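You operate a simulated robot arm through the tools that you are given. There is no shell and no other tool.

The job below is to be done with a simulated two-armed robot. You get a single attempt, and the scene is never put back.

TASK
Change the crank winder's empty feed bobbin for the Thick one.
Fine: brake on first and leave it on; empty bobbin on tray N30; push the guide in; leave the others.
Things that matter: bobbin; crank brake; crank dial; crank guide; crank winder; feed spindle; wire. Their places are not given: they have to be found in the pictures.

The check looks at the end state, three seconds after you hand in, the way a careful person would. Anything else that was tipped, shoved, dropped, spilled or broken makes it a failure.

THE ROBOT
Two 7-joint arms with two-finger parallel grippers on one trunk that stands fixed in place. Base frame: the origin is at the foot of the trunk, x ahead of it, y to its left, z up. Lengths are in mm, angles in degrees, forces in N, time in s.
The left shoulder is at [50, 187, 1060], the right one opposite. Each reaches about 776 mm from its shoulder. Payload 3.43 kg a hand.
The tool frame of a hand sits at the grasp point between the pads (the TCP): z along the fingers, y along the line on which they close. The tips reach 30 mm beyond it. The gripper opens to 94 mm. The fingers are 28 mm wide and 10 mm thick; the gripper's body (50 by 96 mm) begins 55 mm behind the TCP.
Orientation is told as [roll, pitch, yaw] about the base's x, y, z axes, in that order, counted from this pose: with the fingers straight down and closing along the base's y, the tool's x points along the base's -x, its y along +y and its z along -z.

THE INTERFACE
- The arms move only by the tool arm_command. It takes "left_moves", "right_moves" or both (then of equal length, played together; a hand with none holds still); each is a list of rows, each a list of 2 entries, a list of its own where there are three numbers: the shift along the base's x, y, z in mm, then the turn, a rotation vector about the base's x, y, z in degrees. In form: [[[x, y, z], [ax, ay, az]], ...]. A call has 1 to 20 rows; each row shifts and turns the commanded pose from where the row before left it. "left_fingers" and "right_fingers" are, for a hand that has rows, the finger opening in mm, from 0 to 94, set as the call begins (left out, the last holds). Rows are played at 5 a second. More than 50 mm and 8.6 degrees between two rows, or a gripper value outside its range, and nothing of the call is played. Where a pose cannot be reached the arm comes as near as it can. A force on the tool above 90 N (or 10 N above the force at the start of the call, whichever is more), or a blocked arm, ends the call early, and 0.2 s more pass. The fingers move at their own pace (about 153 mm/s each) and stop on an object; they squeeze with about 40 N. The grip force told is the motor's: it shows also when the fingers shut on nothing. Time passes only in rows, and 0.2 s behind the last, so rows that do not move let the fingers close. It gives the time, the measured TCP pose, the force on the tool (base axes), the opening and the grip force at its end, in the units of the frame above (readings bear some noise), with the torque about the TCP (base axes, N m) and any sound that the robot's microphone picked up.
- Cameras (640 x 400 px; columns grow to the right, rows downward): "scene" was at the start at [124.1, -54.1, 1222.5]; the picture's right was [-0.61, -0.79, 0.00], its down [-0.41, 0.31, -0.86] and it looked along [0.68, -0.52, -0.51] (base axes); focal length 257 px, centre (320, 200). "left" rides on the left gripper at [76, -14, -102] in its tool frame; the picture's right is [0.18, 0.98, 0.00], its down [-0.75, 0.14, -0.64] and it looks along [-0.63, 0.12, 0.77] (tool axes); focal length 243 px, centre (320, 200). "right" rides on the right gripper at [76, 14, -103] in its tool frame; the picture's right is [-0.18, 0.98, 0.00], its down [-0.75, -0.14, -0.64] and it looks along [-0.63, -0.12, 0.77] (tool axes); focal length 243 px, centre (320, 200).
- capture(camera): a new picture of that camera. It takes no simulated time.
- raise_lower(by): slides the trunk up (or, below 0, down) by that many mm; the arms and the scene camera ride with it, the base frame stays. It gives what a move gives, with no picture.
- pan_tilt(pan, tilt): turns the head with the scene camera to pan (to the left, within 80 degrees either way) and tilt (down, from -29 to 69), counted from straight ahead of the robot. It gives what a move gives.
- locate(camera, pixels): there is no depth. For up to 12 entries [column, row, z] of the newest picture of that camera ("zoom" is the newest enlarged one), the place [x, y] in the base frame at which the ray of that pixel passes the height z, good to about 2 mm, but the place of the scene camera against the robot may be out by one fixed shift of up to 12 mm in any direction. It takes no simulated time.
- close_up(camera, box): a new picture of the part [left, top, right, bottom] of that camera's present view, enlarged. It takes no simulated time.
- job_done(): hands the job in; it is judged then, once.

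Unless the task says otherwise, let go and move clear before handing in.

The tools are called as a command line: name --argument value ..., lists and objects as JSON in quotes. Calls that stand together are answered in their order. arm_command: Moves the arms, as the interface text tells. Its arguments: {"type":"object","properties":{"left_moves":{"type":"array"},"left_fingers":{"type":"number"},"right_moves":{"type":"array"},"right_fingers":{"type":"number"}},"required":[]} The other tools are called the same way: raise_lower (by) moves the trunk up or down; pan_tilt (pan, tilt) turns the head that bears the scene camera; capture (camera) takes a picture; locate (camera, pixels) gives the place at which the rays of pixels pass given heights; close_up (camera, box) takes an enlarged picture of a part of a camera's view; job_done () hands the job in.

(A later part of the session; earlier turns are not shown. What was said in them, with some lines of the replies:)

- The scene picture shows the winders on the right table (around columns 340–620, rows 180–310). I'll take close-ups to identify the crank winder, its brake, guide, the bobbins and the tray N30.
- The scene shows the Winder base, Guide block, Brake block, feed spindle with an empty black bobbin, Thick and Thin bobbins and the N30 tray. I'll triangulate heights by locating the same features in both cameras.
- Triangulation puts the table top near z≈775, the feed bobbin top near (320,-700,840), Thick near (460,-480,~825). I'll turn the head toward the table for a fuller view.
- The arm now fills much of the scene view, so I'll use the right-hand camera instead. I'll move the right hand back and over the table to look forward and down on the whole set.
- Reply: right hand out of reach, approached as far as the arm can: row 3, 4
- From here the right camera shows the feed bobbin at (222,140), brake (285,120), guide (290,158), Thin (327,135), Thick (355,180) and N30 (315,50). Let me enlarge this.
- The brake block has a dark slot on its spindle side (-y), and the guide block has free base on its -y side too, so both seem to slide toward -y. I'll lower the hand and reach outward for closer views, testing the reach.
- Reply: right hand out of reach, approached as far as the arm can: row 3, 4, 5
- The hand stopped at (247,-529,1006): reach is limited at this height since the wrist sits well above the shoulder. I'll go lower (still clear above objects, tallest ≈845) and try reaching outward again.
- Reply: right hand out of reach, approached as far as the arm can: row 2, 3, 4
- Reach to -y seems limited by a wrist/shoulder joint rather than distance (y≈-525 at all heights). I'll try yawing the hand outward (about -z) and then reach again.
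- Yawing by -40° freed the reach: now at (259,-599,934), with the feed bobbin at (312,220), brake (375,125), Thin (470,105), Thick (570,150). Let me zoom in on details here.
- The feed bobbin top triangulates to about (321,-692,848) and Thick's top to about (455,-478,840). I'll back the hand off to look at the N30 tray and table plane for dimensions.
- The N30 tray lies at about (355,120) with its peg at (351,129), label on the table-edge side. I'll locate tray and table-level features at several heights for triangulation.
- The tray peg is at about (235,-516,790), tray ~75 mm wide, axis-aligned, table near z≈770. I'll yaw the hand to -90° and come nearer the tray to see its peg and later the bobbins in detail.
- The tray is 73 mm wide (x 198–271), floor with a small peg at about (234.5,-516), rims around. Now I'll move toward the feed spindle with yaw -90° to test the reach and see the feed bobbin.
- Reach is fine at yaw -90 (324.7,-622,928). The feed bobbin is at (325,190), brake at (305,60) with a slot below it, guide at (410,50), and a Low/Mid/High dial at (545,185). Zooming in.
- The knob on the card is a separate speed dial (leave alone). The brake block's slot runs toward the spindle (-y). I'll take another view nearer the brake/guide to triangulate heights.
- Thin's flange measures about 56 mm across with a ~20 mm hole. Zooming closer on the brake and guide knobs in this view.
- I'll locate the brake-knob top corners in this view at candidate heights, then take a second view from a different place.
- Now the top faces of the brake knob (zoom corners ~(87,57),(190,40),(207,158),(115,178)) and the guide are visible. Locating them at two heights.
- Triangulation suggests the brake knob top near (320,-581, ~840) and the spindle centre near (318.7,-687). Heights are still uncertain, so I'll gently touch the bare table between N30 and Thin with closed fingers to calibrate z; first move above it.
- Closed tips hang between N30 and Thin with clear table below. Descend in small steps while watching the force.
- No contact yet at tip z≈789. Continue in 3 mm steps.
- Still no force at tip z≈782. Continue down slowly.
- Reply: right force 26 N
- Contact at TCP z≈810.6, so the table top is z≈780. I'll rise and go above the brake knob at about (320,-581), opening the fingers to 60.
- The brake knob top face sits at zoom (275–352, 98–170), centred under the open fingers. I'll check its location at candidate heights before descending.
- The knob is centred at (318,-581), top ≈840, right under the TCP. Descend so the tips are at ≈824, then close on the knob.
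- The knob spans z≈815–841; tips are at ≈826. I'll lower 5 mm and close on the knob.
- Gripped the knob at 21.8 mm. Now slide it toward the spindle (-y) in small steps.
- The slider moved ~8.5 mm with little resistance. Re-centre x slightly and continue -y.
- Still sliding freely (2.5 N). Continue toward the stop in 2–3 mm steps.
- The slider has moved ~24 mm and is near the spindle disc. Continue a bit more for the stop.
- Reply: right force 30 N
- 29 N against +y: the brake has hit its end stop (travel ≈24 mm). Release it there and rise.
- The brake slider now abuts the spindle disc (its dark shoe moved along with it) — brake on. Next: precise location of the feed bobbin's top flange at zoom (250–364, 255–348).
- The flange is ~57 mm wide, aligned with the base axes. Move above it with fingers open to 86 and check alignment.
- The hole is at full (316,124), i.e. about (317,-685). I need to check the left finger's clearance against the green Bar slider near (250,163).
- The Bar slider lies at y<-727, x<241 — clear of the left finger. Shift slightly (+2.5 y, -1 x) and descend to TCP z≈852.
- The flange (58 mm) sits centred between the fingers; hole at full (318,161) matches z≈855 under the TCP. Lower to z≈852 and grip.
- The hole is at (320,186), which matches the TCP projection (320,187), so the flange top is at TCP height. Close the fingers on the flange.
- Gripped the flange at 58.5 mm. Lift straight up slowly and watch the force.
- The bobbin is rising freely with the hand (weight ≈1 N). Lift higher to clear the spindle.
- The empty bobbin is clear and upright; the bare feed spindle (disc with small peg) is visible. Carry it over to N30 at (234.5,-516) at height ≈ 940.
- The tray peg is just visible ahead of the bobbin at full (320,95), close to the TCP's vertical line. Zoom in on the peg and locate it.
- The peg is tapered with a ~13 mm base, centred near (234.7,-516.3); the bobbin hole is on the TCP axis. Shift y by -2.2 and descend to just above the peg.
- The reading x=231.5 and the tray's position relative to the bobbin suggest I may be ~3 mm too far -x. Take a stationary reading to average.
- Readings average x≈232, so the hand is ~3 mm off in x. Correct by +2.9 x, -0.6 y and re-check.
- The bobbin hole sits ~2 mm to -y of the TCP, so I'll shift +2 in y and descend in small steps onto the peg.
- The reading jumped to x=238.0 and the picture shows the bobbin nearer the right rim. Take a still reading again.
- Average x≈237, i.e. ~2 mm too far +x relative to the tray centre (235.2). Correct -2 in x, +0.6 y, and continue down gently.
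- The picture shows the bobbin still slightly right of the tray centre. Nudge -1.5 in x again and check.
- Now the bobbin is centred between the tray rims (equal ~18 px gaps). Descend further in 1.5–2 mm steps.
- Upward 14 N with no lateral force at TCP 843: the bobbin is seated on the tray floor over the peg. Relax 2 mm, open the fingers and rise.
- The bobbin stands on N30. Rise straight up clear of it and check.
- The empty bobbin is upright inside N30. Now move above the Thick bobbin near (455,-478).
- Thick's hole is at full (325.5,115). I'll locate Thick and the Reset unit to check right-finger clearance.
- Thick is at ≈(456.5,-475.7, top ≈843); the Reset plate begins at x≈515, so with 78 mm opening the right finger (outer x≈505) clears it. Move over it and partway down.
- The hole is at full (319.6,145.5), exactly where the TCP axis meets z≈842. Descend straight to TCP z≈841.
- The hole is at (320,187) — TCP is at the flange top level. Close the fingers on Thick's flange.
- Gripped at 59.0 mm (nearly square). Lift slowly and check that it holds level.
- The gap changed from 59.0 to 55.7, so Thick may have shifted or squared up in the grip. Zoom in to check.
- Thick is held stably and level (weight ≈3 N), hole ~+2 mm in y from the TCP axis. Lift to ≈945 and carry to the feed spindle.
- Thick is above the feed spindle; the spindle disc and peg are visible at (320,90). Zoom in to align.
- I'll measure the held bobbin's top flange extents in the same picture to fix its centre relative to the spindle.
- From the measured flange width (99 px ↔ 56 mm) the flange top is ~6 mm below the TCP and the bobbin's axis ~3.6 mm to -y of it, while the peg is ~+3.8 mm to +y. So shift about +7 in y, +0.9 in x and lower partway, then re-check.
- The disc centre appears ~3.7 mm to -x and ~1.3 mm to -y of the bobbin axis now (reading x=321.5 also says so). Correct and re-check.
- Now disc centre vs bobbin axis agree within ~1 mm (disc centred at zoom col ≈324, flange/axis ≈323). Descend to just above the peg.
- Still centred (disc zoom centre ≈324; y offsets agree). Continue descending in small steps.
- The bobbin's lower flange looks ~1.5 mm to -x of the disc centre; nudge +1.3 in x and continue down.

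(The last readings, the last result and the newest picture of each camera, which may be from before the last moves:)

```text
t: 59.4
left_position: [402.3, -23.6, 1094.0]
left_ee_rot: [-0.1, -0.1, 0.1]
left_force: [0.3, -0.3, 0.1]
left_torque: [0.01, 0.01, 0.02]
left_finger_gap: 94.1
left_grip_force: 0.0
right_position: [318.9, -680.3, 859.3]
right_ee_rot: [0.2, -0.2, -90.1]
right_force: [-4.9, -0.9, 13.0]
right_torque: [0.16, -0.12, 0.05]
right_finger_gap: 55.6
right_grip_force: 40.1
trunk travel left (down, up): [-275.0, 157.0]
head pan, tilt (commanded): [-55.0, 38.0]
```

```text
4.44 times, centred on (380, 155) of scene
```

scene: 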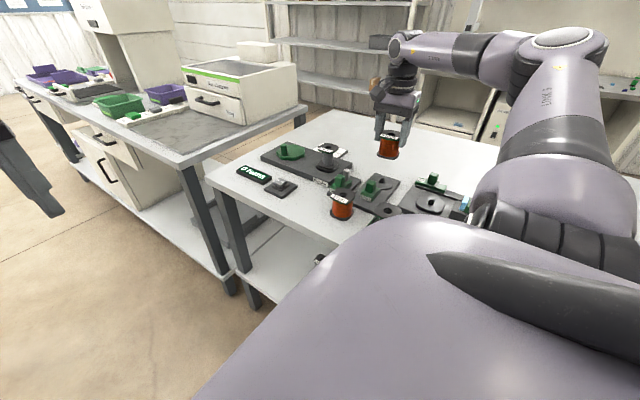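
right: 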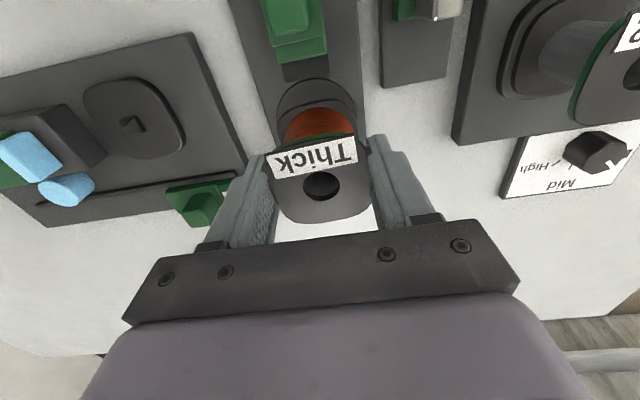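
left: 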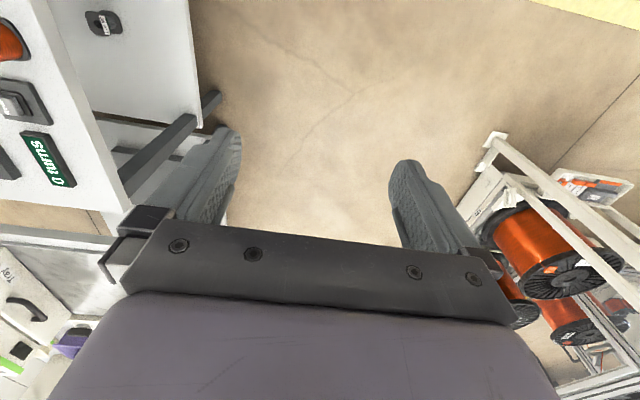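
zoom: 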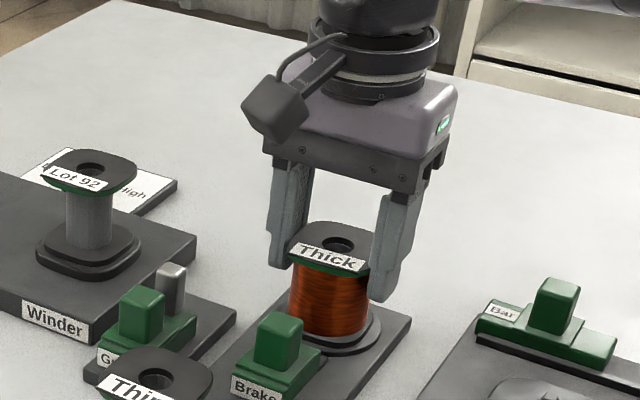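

Contact: +13 N up with −4.9 N in x at TCP≈859. Relieve x by −0.8 and press slightly to see whether it's fully seated.

arm_command --right_moves '[[[-0.8, 0, 0], [0, 0, 0]], [[0, 0, 0], [0, 0, 0]]]'

arm_command --right_moves '[[[0, 0, -1.5], [0, 0, 0]], [[0, 0, 0], [0, 0, 0]]]'

close_up --camera "right" --box '[250, 40, 390, 160]'

```text
t: 60.0
left_position: [402.2, -24.1, 1094.5]
left_ee_rot: [-0.1, -0.1, 0.1]
left_force: [0.6, -0.6, -0.3]
left_torque: [-0.01, 0.0, -0.01]
left_finger_gap: 94.2
left_grip_force: 0.0
right_position: [317.6, -679.9, 859.2]
right_ee_rot: [0.2, -0.1, -90.0]
right_force: [1.2, -4.0, 13.9]
right_torque: [0.03, -0.44, -0.09]
right_finger_gap: 55.9
right_grip_force: 39.7
trunk travel left (down, up): [-275.0, 157.0]
head pan, tilt (commanded): [-55.0, 38.0]
```

```text
t: 60.6
left_position: [401.4, -23.5, 1095.8]
left_ee_rot: [-0.1, -0.1, 0.1]
left_force: [-0.4, -0.1, -0.4]
left_torque: [0.0, 0.04, -0.02]
left_finger_gap: 93.8
left_grip_force: 0.0
right_position: [319.5, -680.2, 858.5]
right_ee_rot: [0.3, -0.2, -90.0]
right_force: [4.6, -7.7, 24.8]
right_torque: [0.24, -0.64, -0.17]
right_finger_gap: 55.7
right_grip_force: 40.0
trunk travel left (down, up): [-275.0, 157.0]
head pan, tilt (commanded): [-55.0, 38.0]
```

```text
3.33 times, centred on (320, 100) of right
```

zoom: 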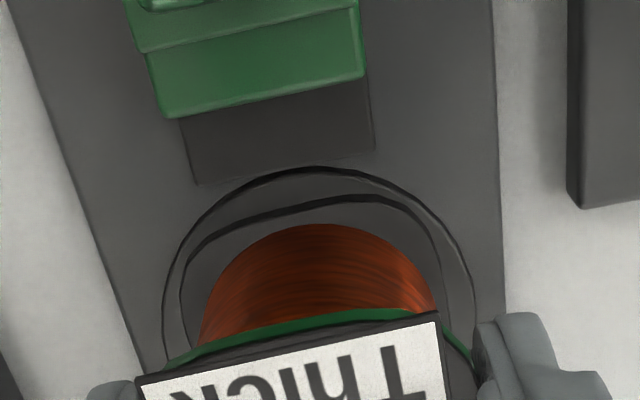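

Firm contact but with lateral −7.7 N in y (bobbin slightly too far +y on the tapered peg). Ease up, shift −1.4 y, and press again.

arm_command --right_moves '[[[0.4, 0, 1.5], [0, 0, 0]], [[0, -1.4, 0], [0, 0, 0]], [[0, 0, 0], [0, 0, 0]]]'

arm_command --right_moves '[[[0, 0, -2], [0, 0, 0]], [[0, 0, 0], [0, 0, 0]]]'

close_up --camera "right" --box '[250, 40, 390, 160]'

```text
t: 61.4
left_position: [402.8, -22.0, 1093.7]
left_ee_rot: [-0.2, -0.1, 0.1]
left_force: [-0.2, -1.3, -0.3]
left_torque: [0.03, -0.02, -0.03]
left_finger_gap: 94.3
left_grip_force: 0.1
right_position: [318.3, -680.0, 858.1]
right_ee_rot: [0.2, -0.1, -90.0]
right_force: [5.8, 0.1, 19.5]
right_torque: [-0.07, -1.01, 0.08]
right_finger_gap: 55.7
right_grip_force: 39.9
trunk travel left (down, up): [-275.0, 157.0]
head pan, tilt (commanded): [-55.0, 38.0]
```

```text
t: 62.0
left_position: [401.4, -22.2, 1094.3]
left_ee_rot: [-0.1, -0.1, 0.0]
left_force: [0.6, -0.1, -0.4]
left_torque: [0.02, -0.02, 0.0]
left_finger_gap: 94.1
left_grip_force: 0.1
right_position: [319.7, -680.0, 857.0]
right_ee_rot: [0.3, -0.2, -90.0]
right_force: [2.5, 5.1, 27.0]
right_torque: [0.77, -0.73, 0.12]
right_finger_gap: 55.3
right_grip_force: 40.0
trunk travel left (down, up): [-275.0, 157.0]
head pan, tilt (commanded): [-55.0, 38.0]
```

```text
3.33 times, centred on (320, 100) of right
```

zoom: 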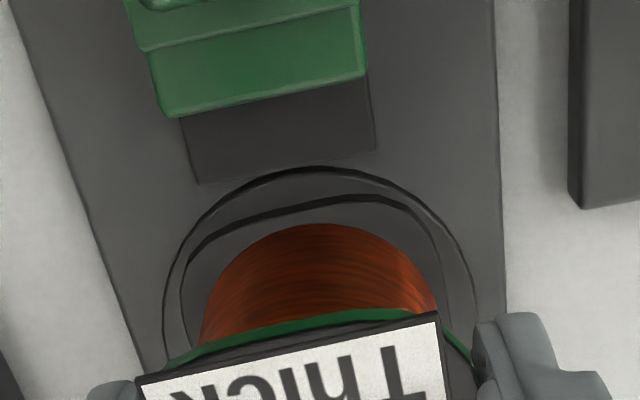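

Readings settle at z≈857 with friction-like lateral loads; looks seated. Let me view from the scene camera before releasing.

close_up --camera "scene" --box '[350, 130, 410, 200]'

arm_command --right_moves '[[[0, 0, 2], [0, 0, 0]], [[0, 0, 0], [0, 0, 0]]]'

```text
5.71 times, centred on (380, 165) of scene
```

zoom: 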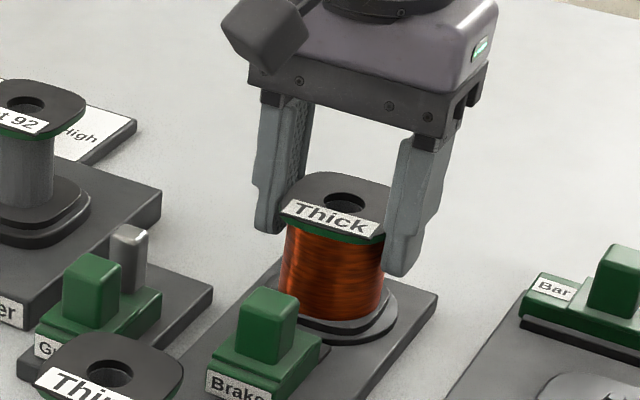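

```text
t: 62.6
left_position: [403.2, -22.0, 1094.6]
left_ee_rot: [-0.2, -0.1, 0.0]
left_force: [-0.4, -0.2, 0.1]
left_torque: [0.02, 0.01, -0.01]
left_finger_gap: 93.8
left_grip_force: 0.0
right_position: [318.9, -680.3, 858.5]
right_ee_rot: [0.2, -0.1, -90.1]
right_force: [3.5, 7.5, 19.3]
right_torque: [0.26, -0.86, 0.23]
right_finger_gap: 55.8
right_grip_force: 40.3
trunk travel left (down, up): [-275.0, 157.0]
head pan, tilt (commanded): [-55.0, 38.0]
```

It sits on the disc. Ease a bit more, then open the fingers.

arm_command --right_moves '[[[0, 0, 2], [0, 0, 0]], [[0, 0, 0], [0, 0, 0]]]'

arm_command --right_moves '[[[0, 0, 0], [0, 0, 0]], [[0, 0, 0], [0, 0, 0]], [[0, 0, 0], [0, 0, 0]]]' --right_fingers 82

capture --camera "right"

close_up --camera "right" --box '[250, 60, 390, 240]'

```text
t: 63.2
left_position: [402.4, -22.6, 1093.2]
left_ee_rot: [-0.1, 0.1, 0.1]
left_force: [0.7, 0.8, -0.9]
left_torque: [0.0, -0.02, -0.02]
left_finger_gap: 94.0
left_grip_force: 0.0
right_position: [316.7, -681.7, 858.7]
right_ee_rot: [0.0, -0.1, -90.1]
right_force: [4.5, 3.5, 11.4]
right_torque: [0.08, -0.69, 0.17]
right_finger_gap: 56.0
right_grip_force: 39.9
trunk travel left (down, up): [-275.0, 157.0]
head pan, tilt (commanded): [-55.0, 38.0]
```

```text
t: 64.0
left_position: [403.8, -24.5, 1093.8]
left_ee_rot: [-0.1, 0.1, 0.1]
left_force: [-0.3, 0.2, 0.1]
left_torque: [0.01, -0.01, 0.0]
left_finger_gap: 94.4
left_grip_force: 0.0
right_position: [317.7, -683.2, 856.8]
right_ee_rot: [-0.1, -0.1, -90.2]
right_force: [0.7, 0.6, 0.4]
right_torque: [0.03, -0.01, 0.0]
right_finger_gap: 82.1
right_grip_force: 0.0
trunk travel left (down, up): [-275.0, 157.0]
head pan, tilt (commanded): [-55.0, 38.0]
```

```text
taken
```

right: 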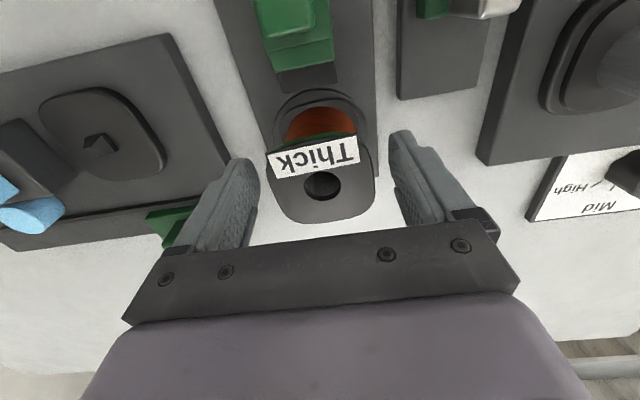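

```text
2.22 times, centred on (320, 150) of right
```

zoom: 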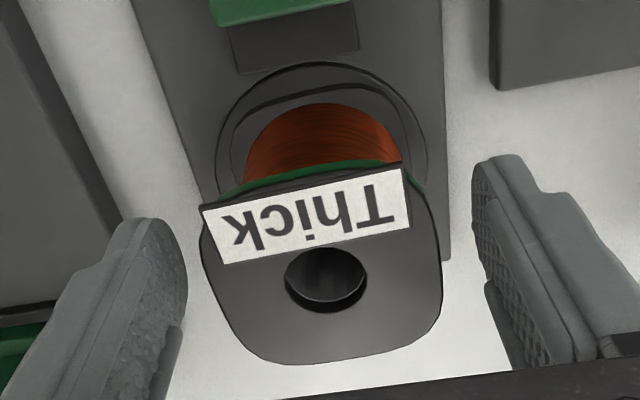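

Thick is released and sits on the feed spindle. Rise straight up and inspect.

arm_command --right_moves '[[[0, 0, 20], [0, 0, 0]], [[0, 0, 35], [0, 0, 0]], [[0, 0, 30], [0, 0, 0]], [[0, 0, 0], [0, 0, 0]]]'

capture --camera "right"

close_up --camera "right" --box '[240, 20, 400, 180]'

close_up --camera "scene" --box '[320, 130, 430, 230]'

```text
t: 65.0
left_position: [403.1, -25.7, 1094.7]
left_ee_rot: [0.0, 0.0, 0.1]
left_force: [-0.5, -0.3, -0.2]
left_torque: [-0.01, 0.01, -0.01]
left_finger_gap: 93.7
left_grip_force: 0.0
right_position: [319.6, -683.9, 945.7]
right_ee_rot: [0.0, 0.0, -89.9]
right_force: [-0.7, 0.1, -0.3]
right_torque: [-0.03, 0.03, -0.03]
right_finger_gap: 82.2
right_grip_force: 0.0
trunk travel left (down, up): [-275.0, 157.0]
head pan, tilt (commanded): [-55.0, 38.0]
```

```text
taken
```

right: 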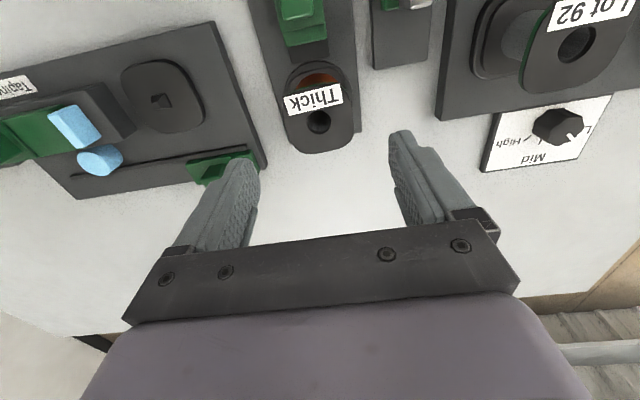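

```text
2.50 times, centred on (320, 100) of right
```

zoom: 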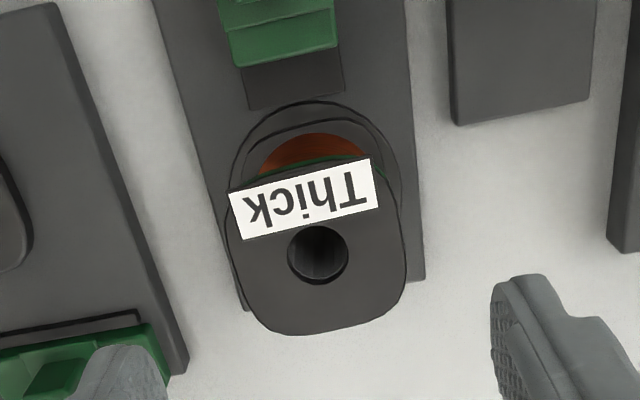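

```text
4.00 times, centred on (375, 180) of scene
```

zoom: 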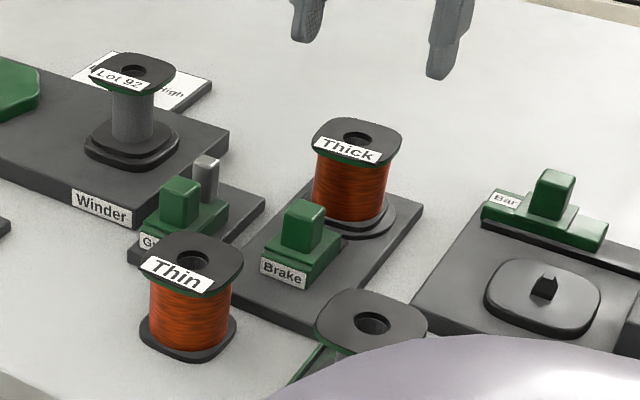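

Thick sits level and centred on the feed spindle, brake still against the disc. Now go to the guide knob near (400,-582), fingers to 56.

arm_command --right_moves '[[[27, 34, 0], [0, 0, 0]], [[27, 34, 0], [0, 0, 0]], [[27, 34, -20], [0, 0, 0]], [[0, 0, -20], [0, 0, 0]], [[0, 0, 0], [0, 0, 0]]]' --right_fingers 56

capture --camera "right"

close_up --camera "right" --box '[220, 60, 420, 240]'

```text
t: 66.2
left_position: [402.6, -25.3, 1095.0]
left_ee_rot: [0.0, 0.0, 0.1]
left_force: [-0.2, -0.9, -0.7]
left_torque: [0.0, -0.03, 0.01]
left_finger_gap: 93.9
left_grip_force: 0.0
right_position: [398.4, -584.1, 904.7]
right_ee_rot: [-0.1, 0.0, -90.1]
right_force: [-0.4, -0.6, 0.0]
right_torque: [-0.03, 0.01, 0.0]
right_finger_gap: 56.0
right_grip_force: 0.0
trunk travel left (down, up): [-275.0, 157.0]
head pan, tilt (commanded): [-55.0, 38.0]
```

```text
taken
```

right: 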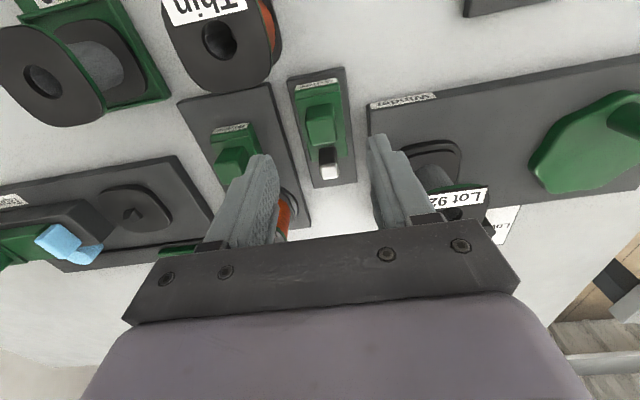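

```text
2.22 times, centred on (320, 150) of right
```

zoom: 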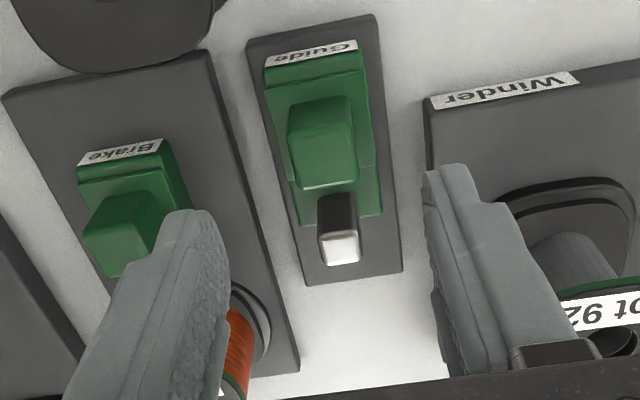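

The guide knob's top face is centred at full (322,131), just under the TCP. Check the winder base's edge for right-finger clearance.

locate --camera "zoom" --pixels '[[425, 103, 790], [425, 103, 805], [430, 160, 805], [287, 132, 841], [350, 128, 841], [358, 183, 841], [300, 190, 841], [405, 270, 790], [305, 287, 790], [340, 235, 830]]'

```text
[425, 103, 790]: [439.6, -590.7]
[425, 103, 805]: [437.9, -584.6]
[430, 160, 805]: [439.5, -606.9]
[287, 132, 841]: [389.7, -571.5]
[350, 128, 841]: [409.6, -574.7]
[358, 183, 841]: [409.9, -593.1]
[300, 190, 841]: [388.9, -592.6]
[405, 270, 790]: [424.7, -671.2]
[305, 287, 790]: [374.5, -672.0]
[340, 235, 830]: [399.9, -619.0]
```

The knob is centred at (399.5,-582.5); winder base edge at x≈438.5. Use 46 mm opening, shift slightly and descend to TCP ≈ 851.

arm_command --right_moves '[[[1, 1.5, -20], [0, 0, 0]], [[0, 0, -28], [0, 0, 0]], [[0, 0, 0], [0, 0, 0]]]' --right_fingers 46

capture --camera "right"

close_up --camera "right" --box '[240, 80, 400, 240]'

```text
t: 67.0
left_position: [403.1, -25.2, 1095.5]
left_ee_rot: [0.0, 0.0, 0.1]
left_force: [0.9, -0.6, 0.1]
left_torque: [0.0, -0.01, 0.01]
left_finger_gap: 93.9
left_grip_force: 0.1
right_position: [402.0, -579.0, 855.5]
right_ee_rot: [0.1, 0.0, -90.1]
right_force: [0.3, 0.6, -0.8]
right_torque: [0.0, 0.01, -0.03]
right_finger_gap: 46.1
right_grip_force: 0.0
trunk travel left (down, up): [-275.0, 157.0]
head pan, tilt (commanded): [-55.0, 38.0]
```

```text
taken
```

right: 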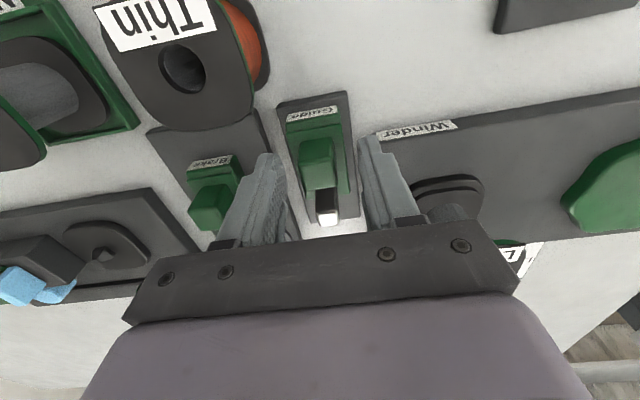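

```text
2.50 times, centred on (320, 160) of right
```

zoom: 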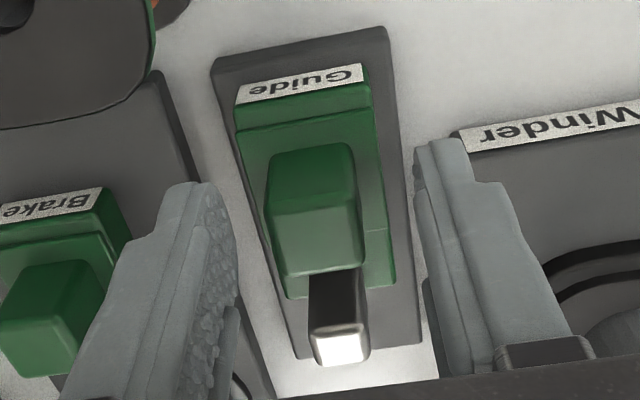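

Knob well between the fingers, about 1.4 mm to -x and 1.5 mm to -y. Adjust, lower 4 mm and close on it.

arm_command --right_moves '[[[-1.4, -1.5, -4], [0, 0, 0]], [[0, 0, 0], [0, 0, 0]]]'

arm_command --right_moves '[[[0, 0, 0], [0, 0, 0]], [[0, 0, 0], [0, 0, 0]], [[0, 0, 0], [0, 0, 0]]]' --right_fingers 14

close_up --camera "right" --box '[240, 80, 400, 240]'

```text
t: 67.6
left_position: [403.5, -25.1, 1092.9]
left_ee_rot: [0.0, 0.0, 0.1]
left_force: [-0.1, 0.0, 0.0]
left_torque: [0.0, 0.02, -0.03]
left_finger_gap: 94.2
left_grip_force: 0.0
right_position: [399.8, -581.8, 851.1]
right_ee_rot: [0.0, 0.0, -89.9]
right_force: [0.1, -0.5, -0.4]
right_torque: [0.01, -0.02, -0.01]
right_finger_gap: 46.3
right_grip_force: 0.1
trunk travel left (down, up): [-275.0, 157.0]
head pan, tilt (commanded): [-55.0, 38.0]
```

```text
t: 68.4
left_position: [402.7, -23.7, 1093.7]
left_ee_rot: [0.0, 0.0, 0.1]
left_force: [0.0, -0.7, 1.0]
left_torque: [0.0, 0.02, 0.01]
left_finger_gap: 94.1
left_grip_force: 0.1
right_position: [399.9, -580.8, 850.5]
right_ee_rot: [0.0, 0.0, -90.0]
right_force: [-2.1, 1.1, -0.3]
right_torque: [-0.16, 0.06, 0.08]
right_finger_gap: 22.0
right_grip_force: 45.0
trunk travel left (down, up): [-275.0, 157.0]
head pan, tilt (commanded): [-55.0, 38.0]
```

```text
2.50 times, centred on (320, 160) of right
```

zoom: 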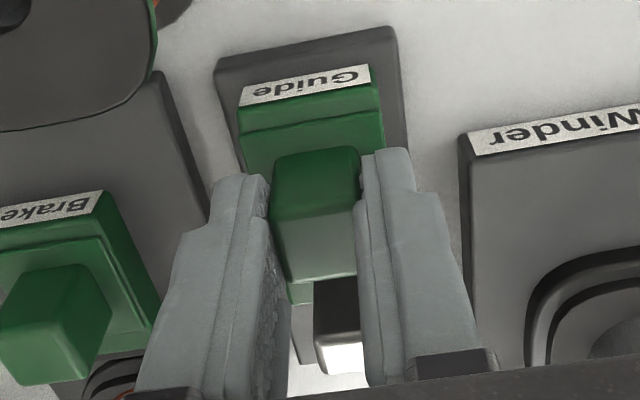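

Gripped the guide knob (22.0 mm). Slide it in toward -y in small steps.

arm_command --right_moves '[[[0, -3, 0], [0, 0, 0]], [[0, -3, 0], [0, 0, 0]], [[0, -3, 0], [0, 0, 0]], [[0, 0, 0], [0, 0, 0]]]'

close_up --camera "right" --box '[240, 60, 400, 240]'

```text
t: 69.4
left_position: [403.1, -25.6, 1092.6]
left_ee_rot: [0.0, -0.1, 0.1]
left_force: [0.6, 0.6, 0.4]
left_torque: [-0.02, 0.01, -0.02]
left_finger_gap: 93.9
left_grip_force: 0.0
right_position: [399.6, -589.5, 851.2]
right_ee_rot: [0.2, 0.0, -90.0]
right_force: [4.4, 1.0, -2.3]
right_torque: [-0.14, 0.07, 0.22]
right_finger_gap: 21.6
right_grip_force: 44.7
trunk travel left (down, up): [-275.0, 157.0]
head pan, tilt (commanded): [-55.0, 38.0]
```

```text
2.22 times, centred on (320, 150) of right
```

zoom: 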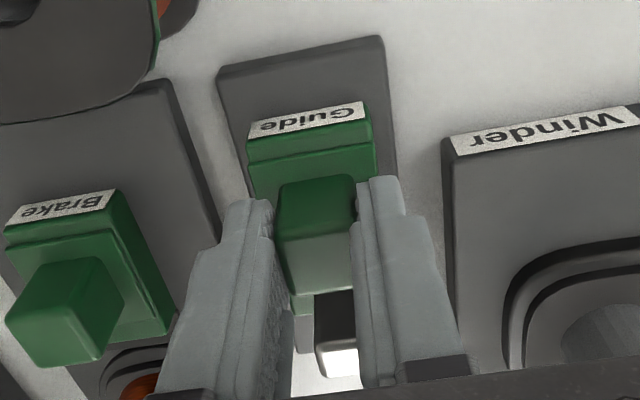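

The guide slides freely inward. Continue.

arm_command --right_moves '[[[0.3, -3, 0], [0, 0, 0]], [[0, -3, 0], [0, 0, 0]], [[0, -3, 0], [0, 0, 0]], [[0, 0, 0], [0, 0, 0]]]'

close_up --camera "right" --box '[240, 60, 400, 240]'

```text
t: 70.4
left_position: [403.3, -24.1, 1094.5]
left_ee_rot: [-0.1, 0.0, 0.1]
left_force: [0.4, -0.1, 0.4]
left_torque: [0.01, 0.0, 0.01]
left_finger_gap: 94.1
left_grip_force: 0.0
right_position: [399.6, -597.2, 851.2]
right_ee_rot: [0.1, 0.1, -90.0]
right_force: [1.2, 1.3, 6.0]
right_torque: [0.71, 0.23, 0.11]
right_finger_gap: 22.0
right_grip_force: 45.0
trunk travel left (down, up): [-275.0, 157.0]
head pan, tilt (commanded): [-55.0, 38.0]
```

```text
2.22 times, centred on (320, 150) of right
```

zoom: 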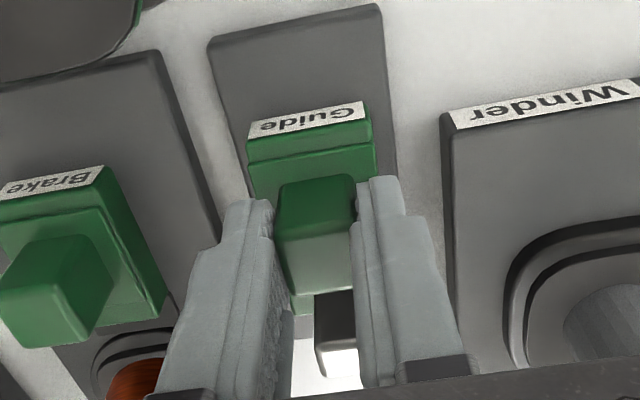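

arm_command --right_moves '[[[0, -3, -0.5], [0, 0, 0]], [[0, -3, 0], [0, 0, 0]], [[0, -2, 0], [0, 0, 0]], [[0, 0, 0], [0, 0, 0]]]'

close_up --camera "right" --box '[240, 60, 400, 240]'

```text
t: 71.4
left_position: [403.1, -23.8, 1094.6]
left_ee_rot: [0.0, 0.0, 0.1]
left_force: [-0.5, 0.8, -0.1]
left_torque: [-0.01, 0.03, -0.01]
left_finger_gap: 94.0
left_grip_force: 0.1
right_position: [400.0, -606.3, 850.7]
right_ee_rot: [0.0, 0.0, -90.0]
right_force: [7.2, 0.9, 2.1]
right_torque: [0.6, -0.26, 0.1]
right_finger_gap: 21.9
right_grip_force: 44.9
trunk travel left (down, up): [-275.0, 157.0]
head pan, tilt (commanded): [-55.0, 38.0]
```

```text
2.22 times, centred on (320, 150) of right
```

zoom: 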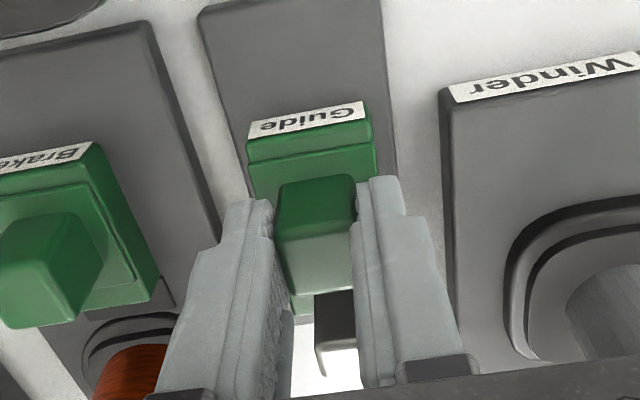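

Still free after ~26 mm. Continue to its stop.

arm_command --right_moves '[[[0.3, -3, 0], [0, 0, 0]], [[0, -3, 0], [0, 0, 0]], [[0, -2, 0], [0, 0, 0]], [[0, 0, 0], [0, 0, 0]]]'

close_up --camera "right" --box '[240, 60, 400, 240]'

```text
t: 72.4
left_position: [402.5, -24.7, 1094.1]
left_ee_rot: [-0.2, 0.0, 0.1]
left_force: [0.7, 0.5, 0.5]
left_torque: [0.01, 0.01, 0.0]
left_finger_gap: 94.0
left_grip_force: 0.0
right_position: [400.6, -614.8, 851.8]
right_ee_rot: [0.0, 0.0, -90.1]
right_force: [1.9, 1.1, 7.6]
right_torque: [0.84, 0.1, 0.08]
right_finger_gap: 21.6
right_grip_force: 45.2
trunk travel left (down, up): [-275.0, 157.0]
head pan, tilt (commanded): [-55.0, 38.0]
```

```text
2.22 times, centred on (320, 150) of right
```

zoom: 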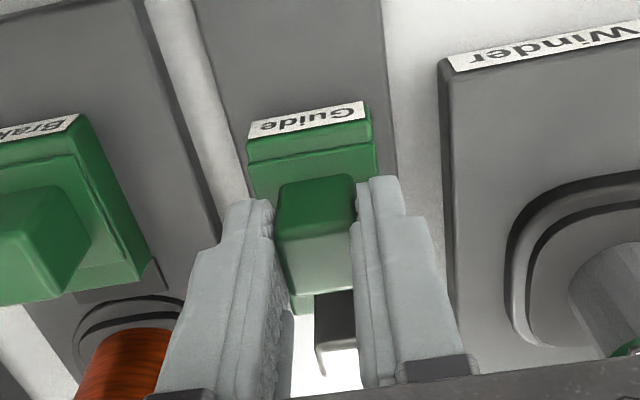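

arm_command --right_moves '[[[0, -3, -0.5], [0, 0, 0]], [[0, -3, 0], [0, 0, 0]], [[0, 0, 0], [0, 0, 0]]]'

close_up --camera "right" --box '[240, 60, 400, 240]'

close_up --camera "scene" --box '[310, 130, 420, 230]'

```text
t: 73.2
left_position: [402.4, -23.5, 1093.6]
left_ee_rot: [-0.1, 0.0, 0.1]
left_force: [-0.9, 0.1, 0.1]
left_torque: [-0.03, -0.01, 0.01]
left_finger_gap: 93.6
left_grip_force: 0.0
right_position: [400.3, -620.4, 851.6]
right_ee_rot: [0.0, -0.1, -90.1]
right_force: [-4.0, -0.1, 9.6]
right_torque: [0.93, 0.05, 0.21]
right_finger_gap: 22.1
right_grip_force: 45.2
trunk travel left (down, up): [-275.0, 157.0]
head pan, tilt (commanded): [-55.0, 38.0]
```

```text
2.22 times, centred on (320, 150) of right
```

zoom: 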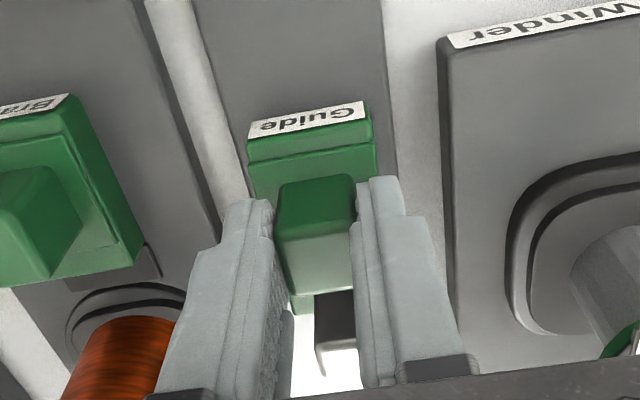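

```text
4.00 times, centred on (365, 180) of scene
```

zoom: 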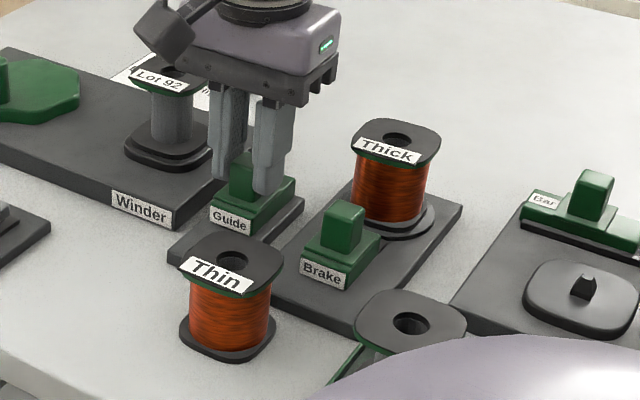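

Slid ~40 mm, still no stop. Continue gently.

arm_command --right_moves '[[[0, -2, 1], [0, 0, 0]], [[0, -2, 0], [0, 0, 0]], [[0, 0, 0], [0, 0, 0]]]'

close_up --camera "right" --box '[240, 60, 400, 240]'

```text
t: 74.0
left_position: [402.0, -24.9, 1093.6]
left_ee_rot: [-0.1, -0.1, 0.1]
left_force: [-0.1, 0.7, 0.8]
left_torque: [0.0, 0.0, 0.02]
left_finger_gap: 94.3
left_grip_force: 0.1
right_position: [399.5, -623.9, 851.8]
right_ee_rot: [0.1, -0.1, -90.0]
right_force: [-1.4, 2.1, 2.5]
right_torque: [-0.46, -0.03, 0.05]
right_finger_gap: 22.1
right_grip_force: 45.4
trunk travel left (down, up): [-275.0, 157.0]
head pan, tilt (commanded): [-55.0, 38.0]
```

```text
2.22 times, centred on (320, 150) of right
```

zoom: 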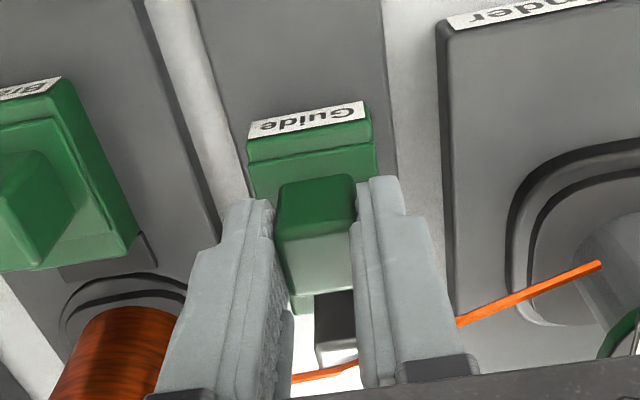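

A wire has now appeared running past the guide post to the winder spool — the guide reached its "in" position. Check for the end stop with a couple more mm.

arm_command --right_moves '[[[0, -1.5, 0], [0, 0, 0]], [[0, -1.5, 0], [0, 0, 0]], [[0, 0, 0], [0, 0, 0]]]'

capture --camera "right"

close_up --camera "right" --box '[240, 60, 400, 240]'

close_up --camera "scene" --box '[310, 130, 420, 230]'

```text
t: 74.8
left_position: [402.7, -24.2, 1094.9]
left_ee_rot: [-0.1, 0.0, 0.1]
left_force: [0.1, -0.4, -0.4]
left_torque: [-0.01, -0.02, -0.01]
left_finger_gap: 94.0
left_grip_force: 0.0
right_position: [401.1, -626.2, 851.8]
right_ee_rot: [-0.3, 0.3, -90.0]
right_force: [-7.4, 23.3, -9.5]
right_torque: [-0.14, -0.28, -0.05]
right_finger_gap: 21.8
right_grip_force: 44.6
trunk travel left (down, up): [-275.0, 157.0]
head pan, tilt (commanded): [-55.0, 38.0]
```

```text
taken
```

right: 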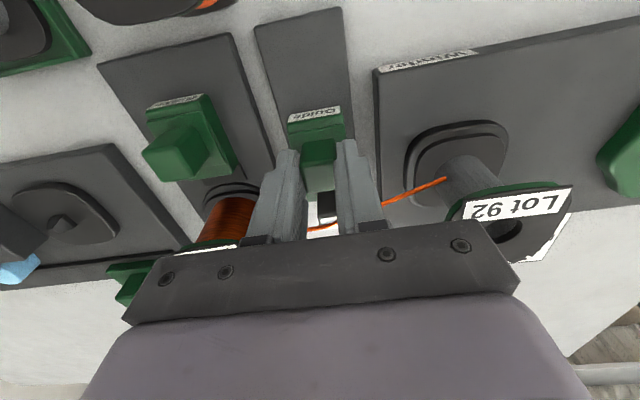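

```text
2.22 times, centred on (320, 150) of right
```

zoom: 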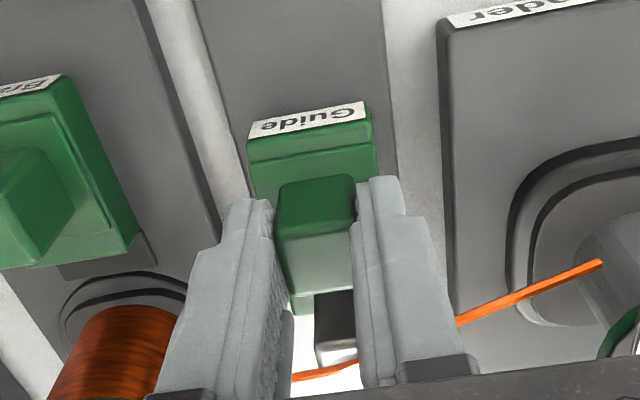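

```text
4.00 times, centred on (365, 180) of scene
```

zoom: 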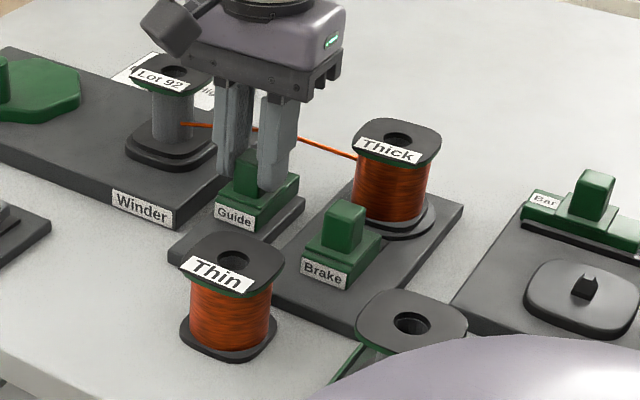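

23 N against +y: the guide is at its stop, with the wire running from Thick past the guide post to the take-up bobbin. Release the knob with a small opening and rise straight up.

arm_command --right_moves '[[[0, 0, 0], [0, 0, 0]], [[0, 0, 0], [0, 0, 0]], [[0, 0, 0], [0, 0, 0]]]' --right_fingers 36

arm_command --right_moves '[[[0, 2, 15], [0, 0, 0]], [[0, 2, 25], [0, 0, 0]], [[0, 0, 40], [0, 0, 0]], [[0, 0, 20], [0, 0, 0]], [[0, 0, 0], [0, 0, 0]]]'

capture --camera "right"

capture --camera "scene"

close_up --camera "scene" --box '[310, 130, 420, 230]'

```text
t: 75.6
left_position: [403.1, -25.9, 1094.5]
left_ee_rot: [0.1, 0.1, 0.1]
left_force: [0.1, 0.2, 0.0]
left_torque: [0.01, -0.01, 0.01]
left_finger_gap: 94.1
left_grip_force: 0.0
right_position: [400.3, -629.6, 853.0]
right_ee_rot: [-0.1, 0.0, -90.1]
right_force: [-1.2, -0.3, -0.7]
right_torque: [0.02, 0.01, -0.01]
right_finger_gap: 36.0
right_grip_force: 0.1
trunk travel left (down, up): [-275.0, 157.0]
head pan, tilt (commanded): [-55.0, 38.0]
```

```text
t: 76.8
left_position: [403.6, -26.1, 1094.6]
left_ee_rot: [-0.1, 0.0, 0.1]
left_force: [0.0, -0.5, -0.1]
left_torque: [-0.01, 0.02, -0.01]
left_finger_gap: 94.1
left_grip_force: 0.0
right_position: [402.1, -623.5, 951.5]
right_ee_rot: [-0.1, 0.0, -90.1]
right_force: [1.2, 0.3, -0.2]
right_torque: [-0.01, 0.0, -0.03]
right_finger_gap: 36.0
right_grip_force: 0.0
trunk travel left (down, up): [-275.0, 157.0]
head pan, tilt (commanded): [-55.0, 38.0]
```

```text
taken
```

right: 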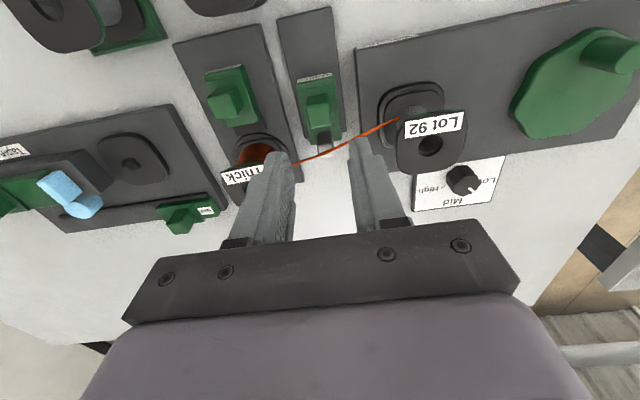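

```text
taken
```

scene: 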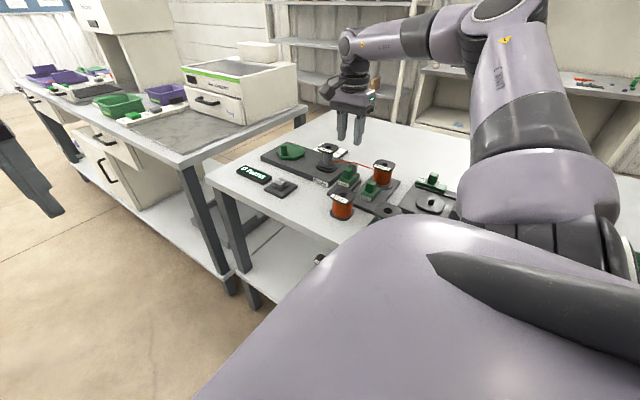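

```text
4.00 times, centred on (365, 180) of scene
```

zoom: 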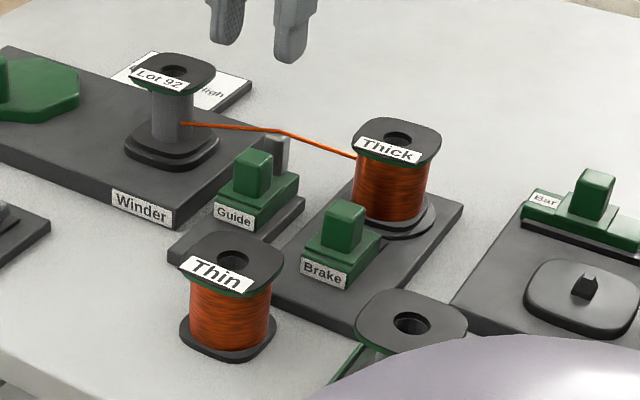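

Everything appears in place: wire Thick → guide post → Lot 92, brake against the disc. Move the hand away from the table and verify N30 and the rest.

arm_command --right_moves '[[[-15, 35, 20], [0, 0, 0]], [[-15, 40, 20], [0, 0, 0]], [[-15, 40, 20], [0, 0, 0]], [[-15, 40, 20], [0, 0, 0]], [[-10, 30, 20], [0, 0, 0]], [[0, 0, 0], [0, 0, 0]]]'

capture --camera "right"

close_up --camera "right" --box '[180, 40, 480, 240]'

```text
t: 78.2
left_position: [402.6, -24.7, 1092.6]
left_ee_rot: [0.1, 0.0, 0.1]
left_force: [0.3, -0.3, 0.0]
left_torque: [0.01, -0.01, 0.02]
left_finger_gap: 94.1
left_grip_force: 0.2
right_position: [330.0, -437.3, 1053.1]
right_ee_rot: [0.1, -0.1, -90.1]
right_force: [-0.6, 0.2, 0.1]
right_torque: [0.01, -0.01, -0.01]
right_finger_gap: 36.5
right_grip_force: 0.1
trunk travel left (down, up): [-275.0, 157.0]
head pan, tilt (commanded): [-55.0, 38.0]
```

```text
taken
```

right: 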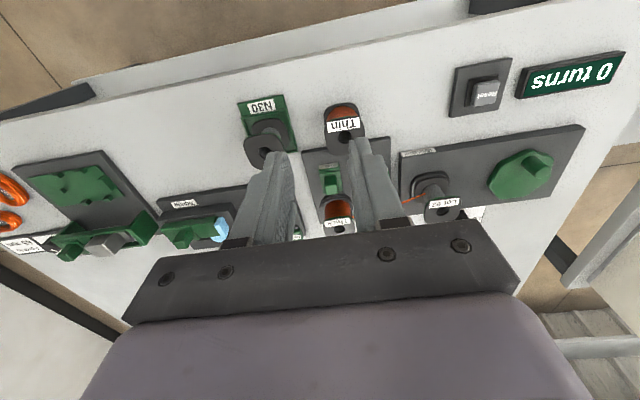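

```text
2.00 times, centred on (330, 140) of right
```

zoom: 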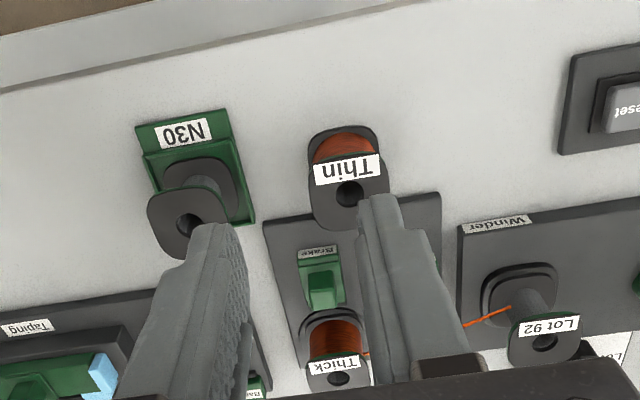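

The N30 bobbin stands in its tray, "0 turns" is unchanged, Thin untouched. A last check with the head at its original angle.

pan_tilt --pan -40 --tilt 36

capture --camera "scene"

close_up --camera "scene" --box '[320, 150, 540, 310]'

```text
t: 79.0
left_position: [402.7, -25.3, 1095.2]
left_ee_rot: [-0.1, 0.0, 0.1]
left_force: [0.5, 0.2, 0.2]
left_torque: [0.01, 0.04, 0.03]
left_finger_gap: 94.0
left_grip_force: 0.2
right_position: [330.2, -439.1, 1053.7]
right_ee_rot: [0.0, 0.0, -90.1]
right_force: [-0.1, 0.2, -0.2]
right_torque: [-0.03, 0.03, -0.01]
right_finger_gap: 35.8
right_grip_force: 0.2
trunk travel left (down, up): [-275.0, 157.0]
head pan, tilt (commanded): [-40.0, 36.0]
```

```text
taken
```

scene: 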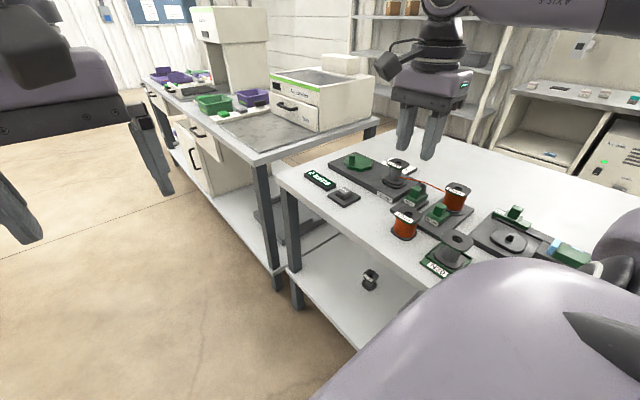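

```text
2.50 times, centred on (430, 230) of scene
```

zoom: 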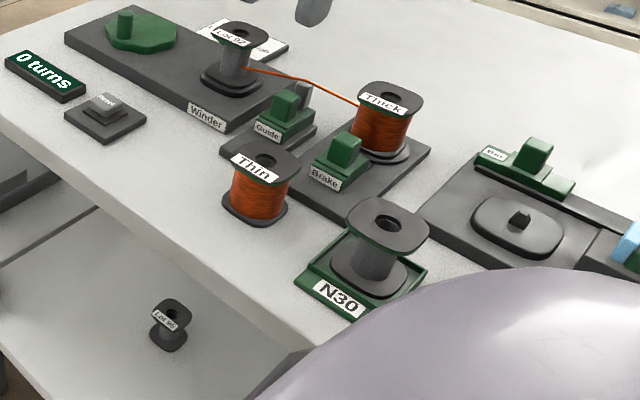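

The final picture shows all of it in place. The empty bobbin sits flat on N30, and Thick is on the feed spindle with its wire running past the pushed-in guide to Lot 92. The brake is against the disc, "0 turns" is unchanged, and Thin and the other items haven't moved. The hand is empty and clear, so I'm handing in.

job_done

```text
The job is handed in.
```

The winder's feed bobbin is changed: Thick is now on the feed spindle, and the empty bobbin is on tray N30. I've handed the job in; no verdict came back.

- **Brake:** I slid it to its stop against the spindle disc before touching any bobbin, and it was still on in the last picture.
- **Empty bobbin:** it sits flat on N30, over the tray's peg.
- **Thick:** it sits level on the feed spindle at about the same height the empty one did.
- **Guide:** I pushed it in to its stop. The wire now runs from Thick, past the guide post, to the Lot 92 bobbin on the winder.
- **Everything else:** I didn't touch Thin, Lot 92, the Low/Mid/High dial, the crank, the Reset button or the Taping unit. The counter still reads 0 turns.

Early on I lightly touched a bare patch of table with closed fingers to find its height (about 25 N). Nothing moved. The right hand is empty and clear of the table.
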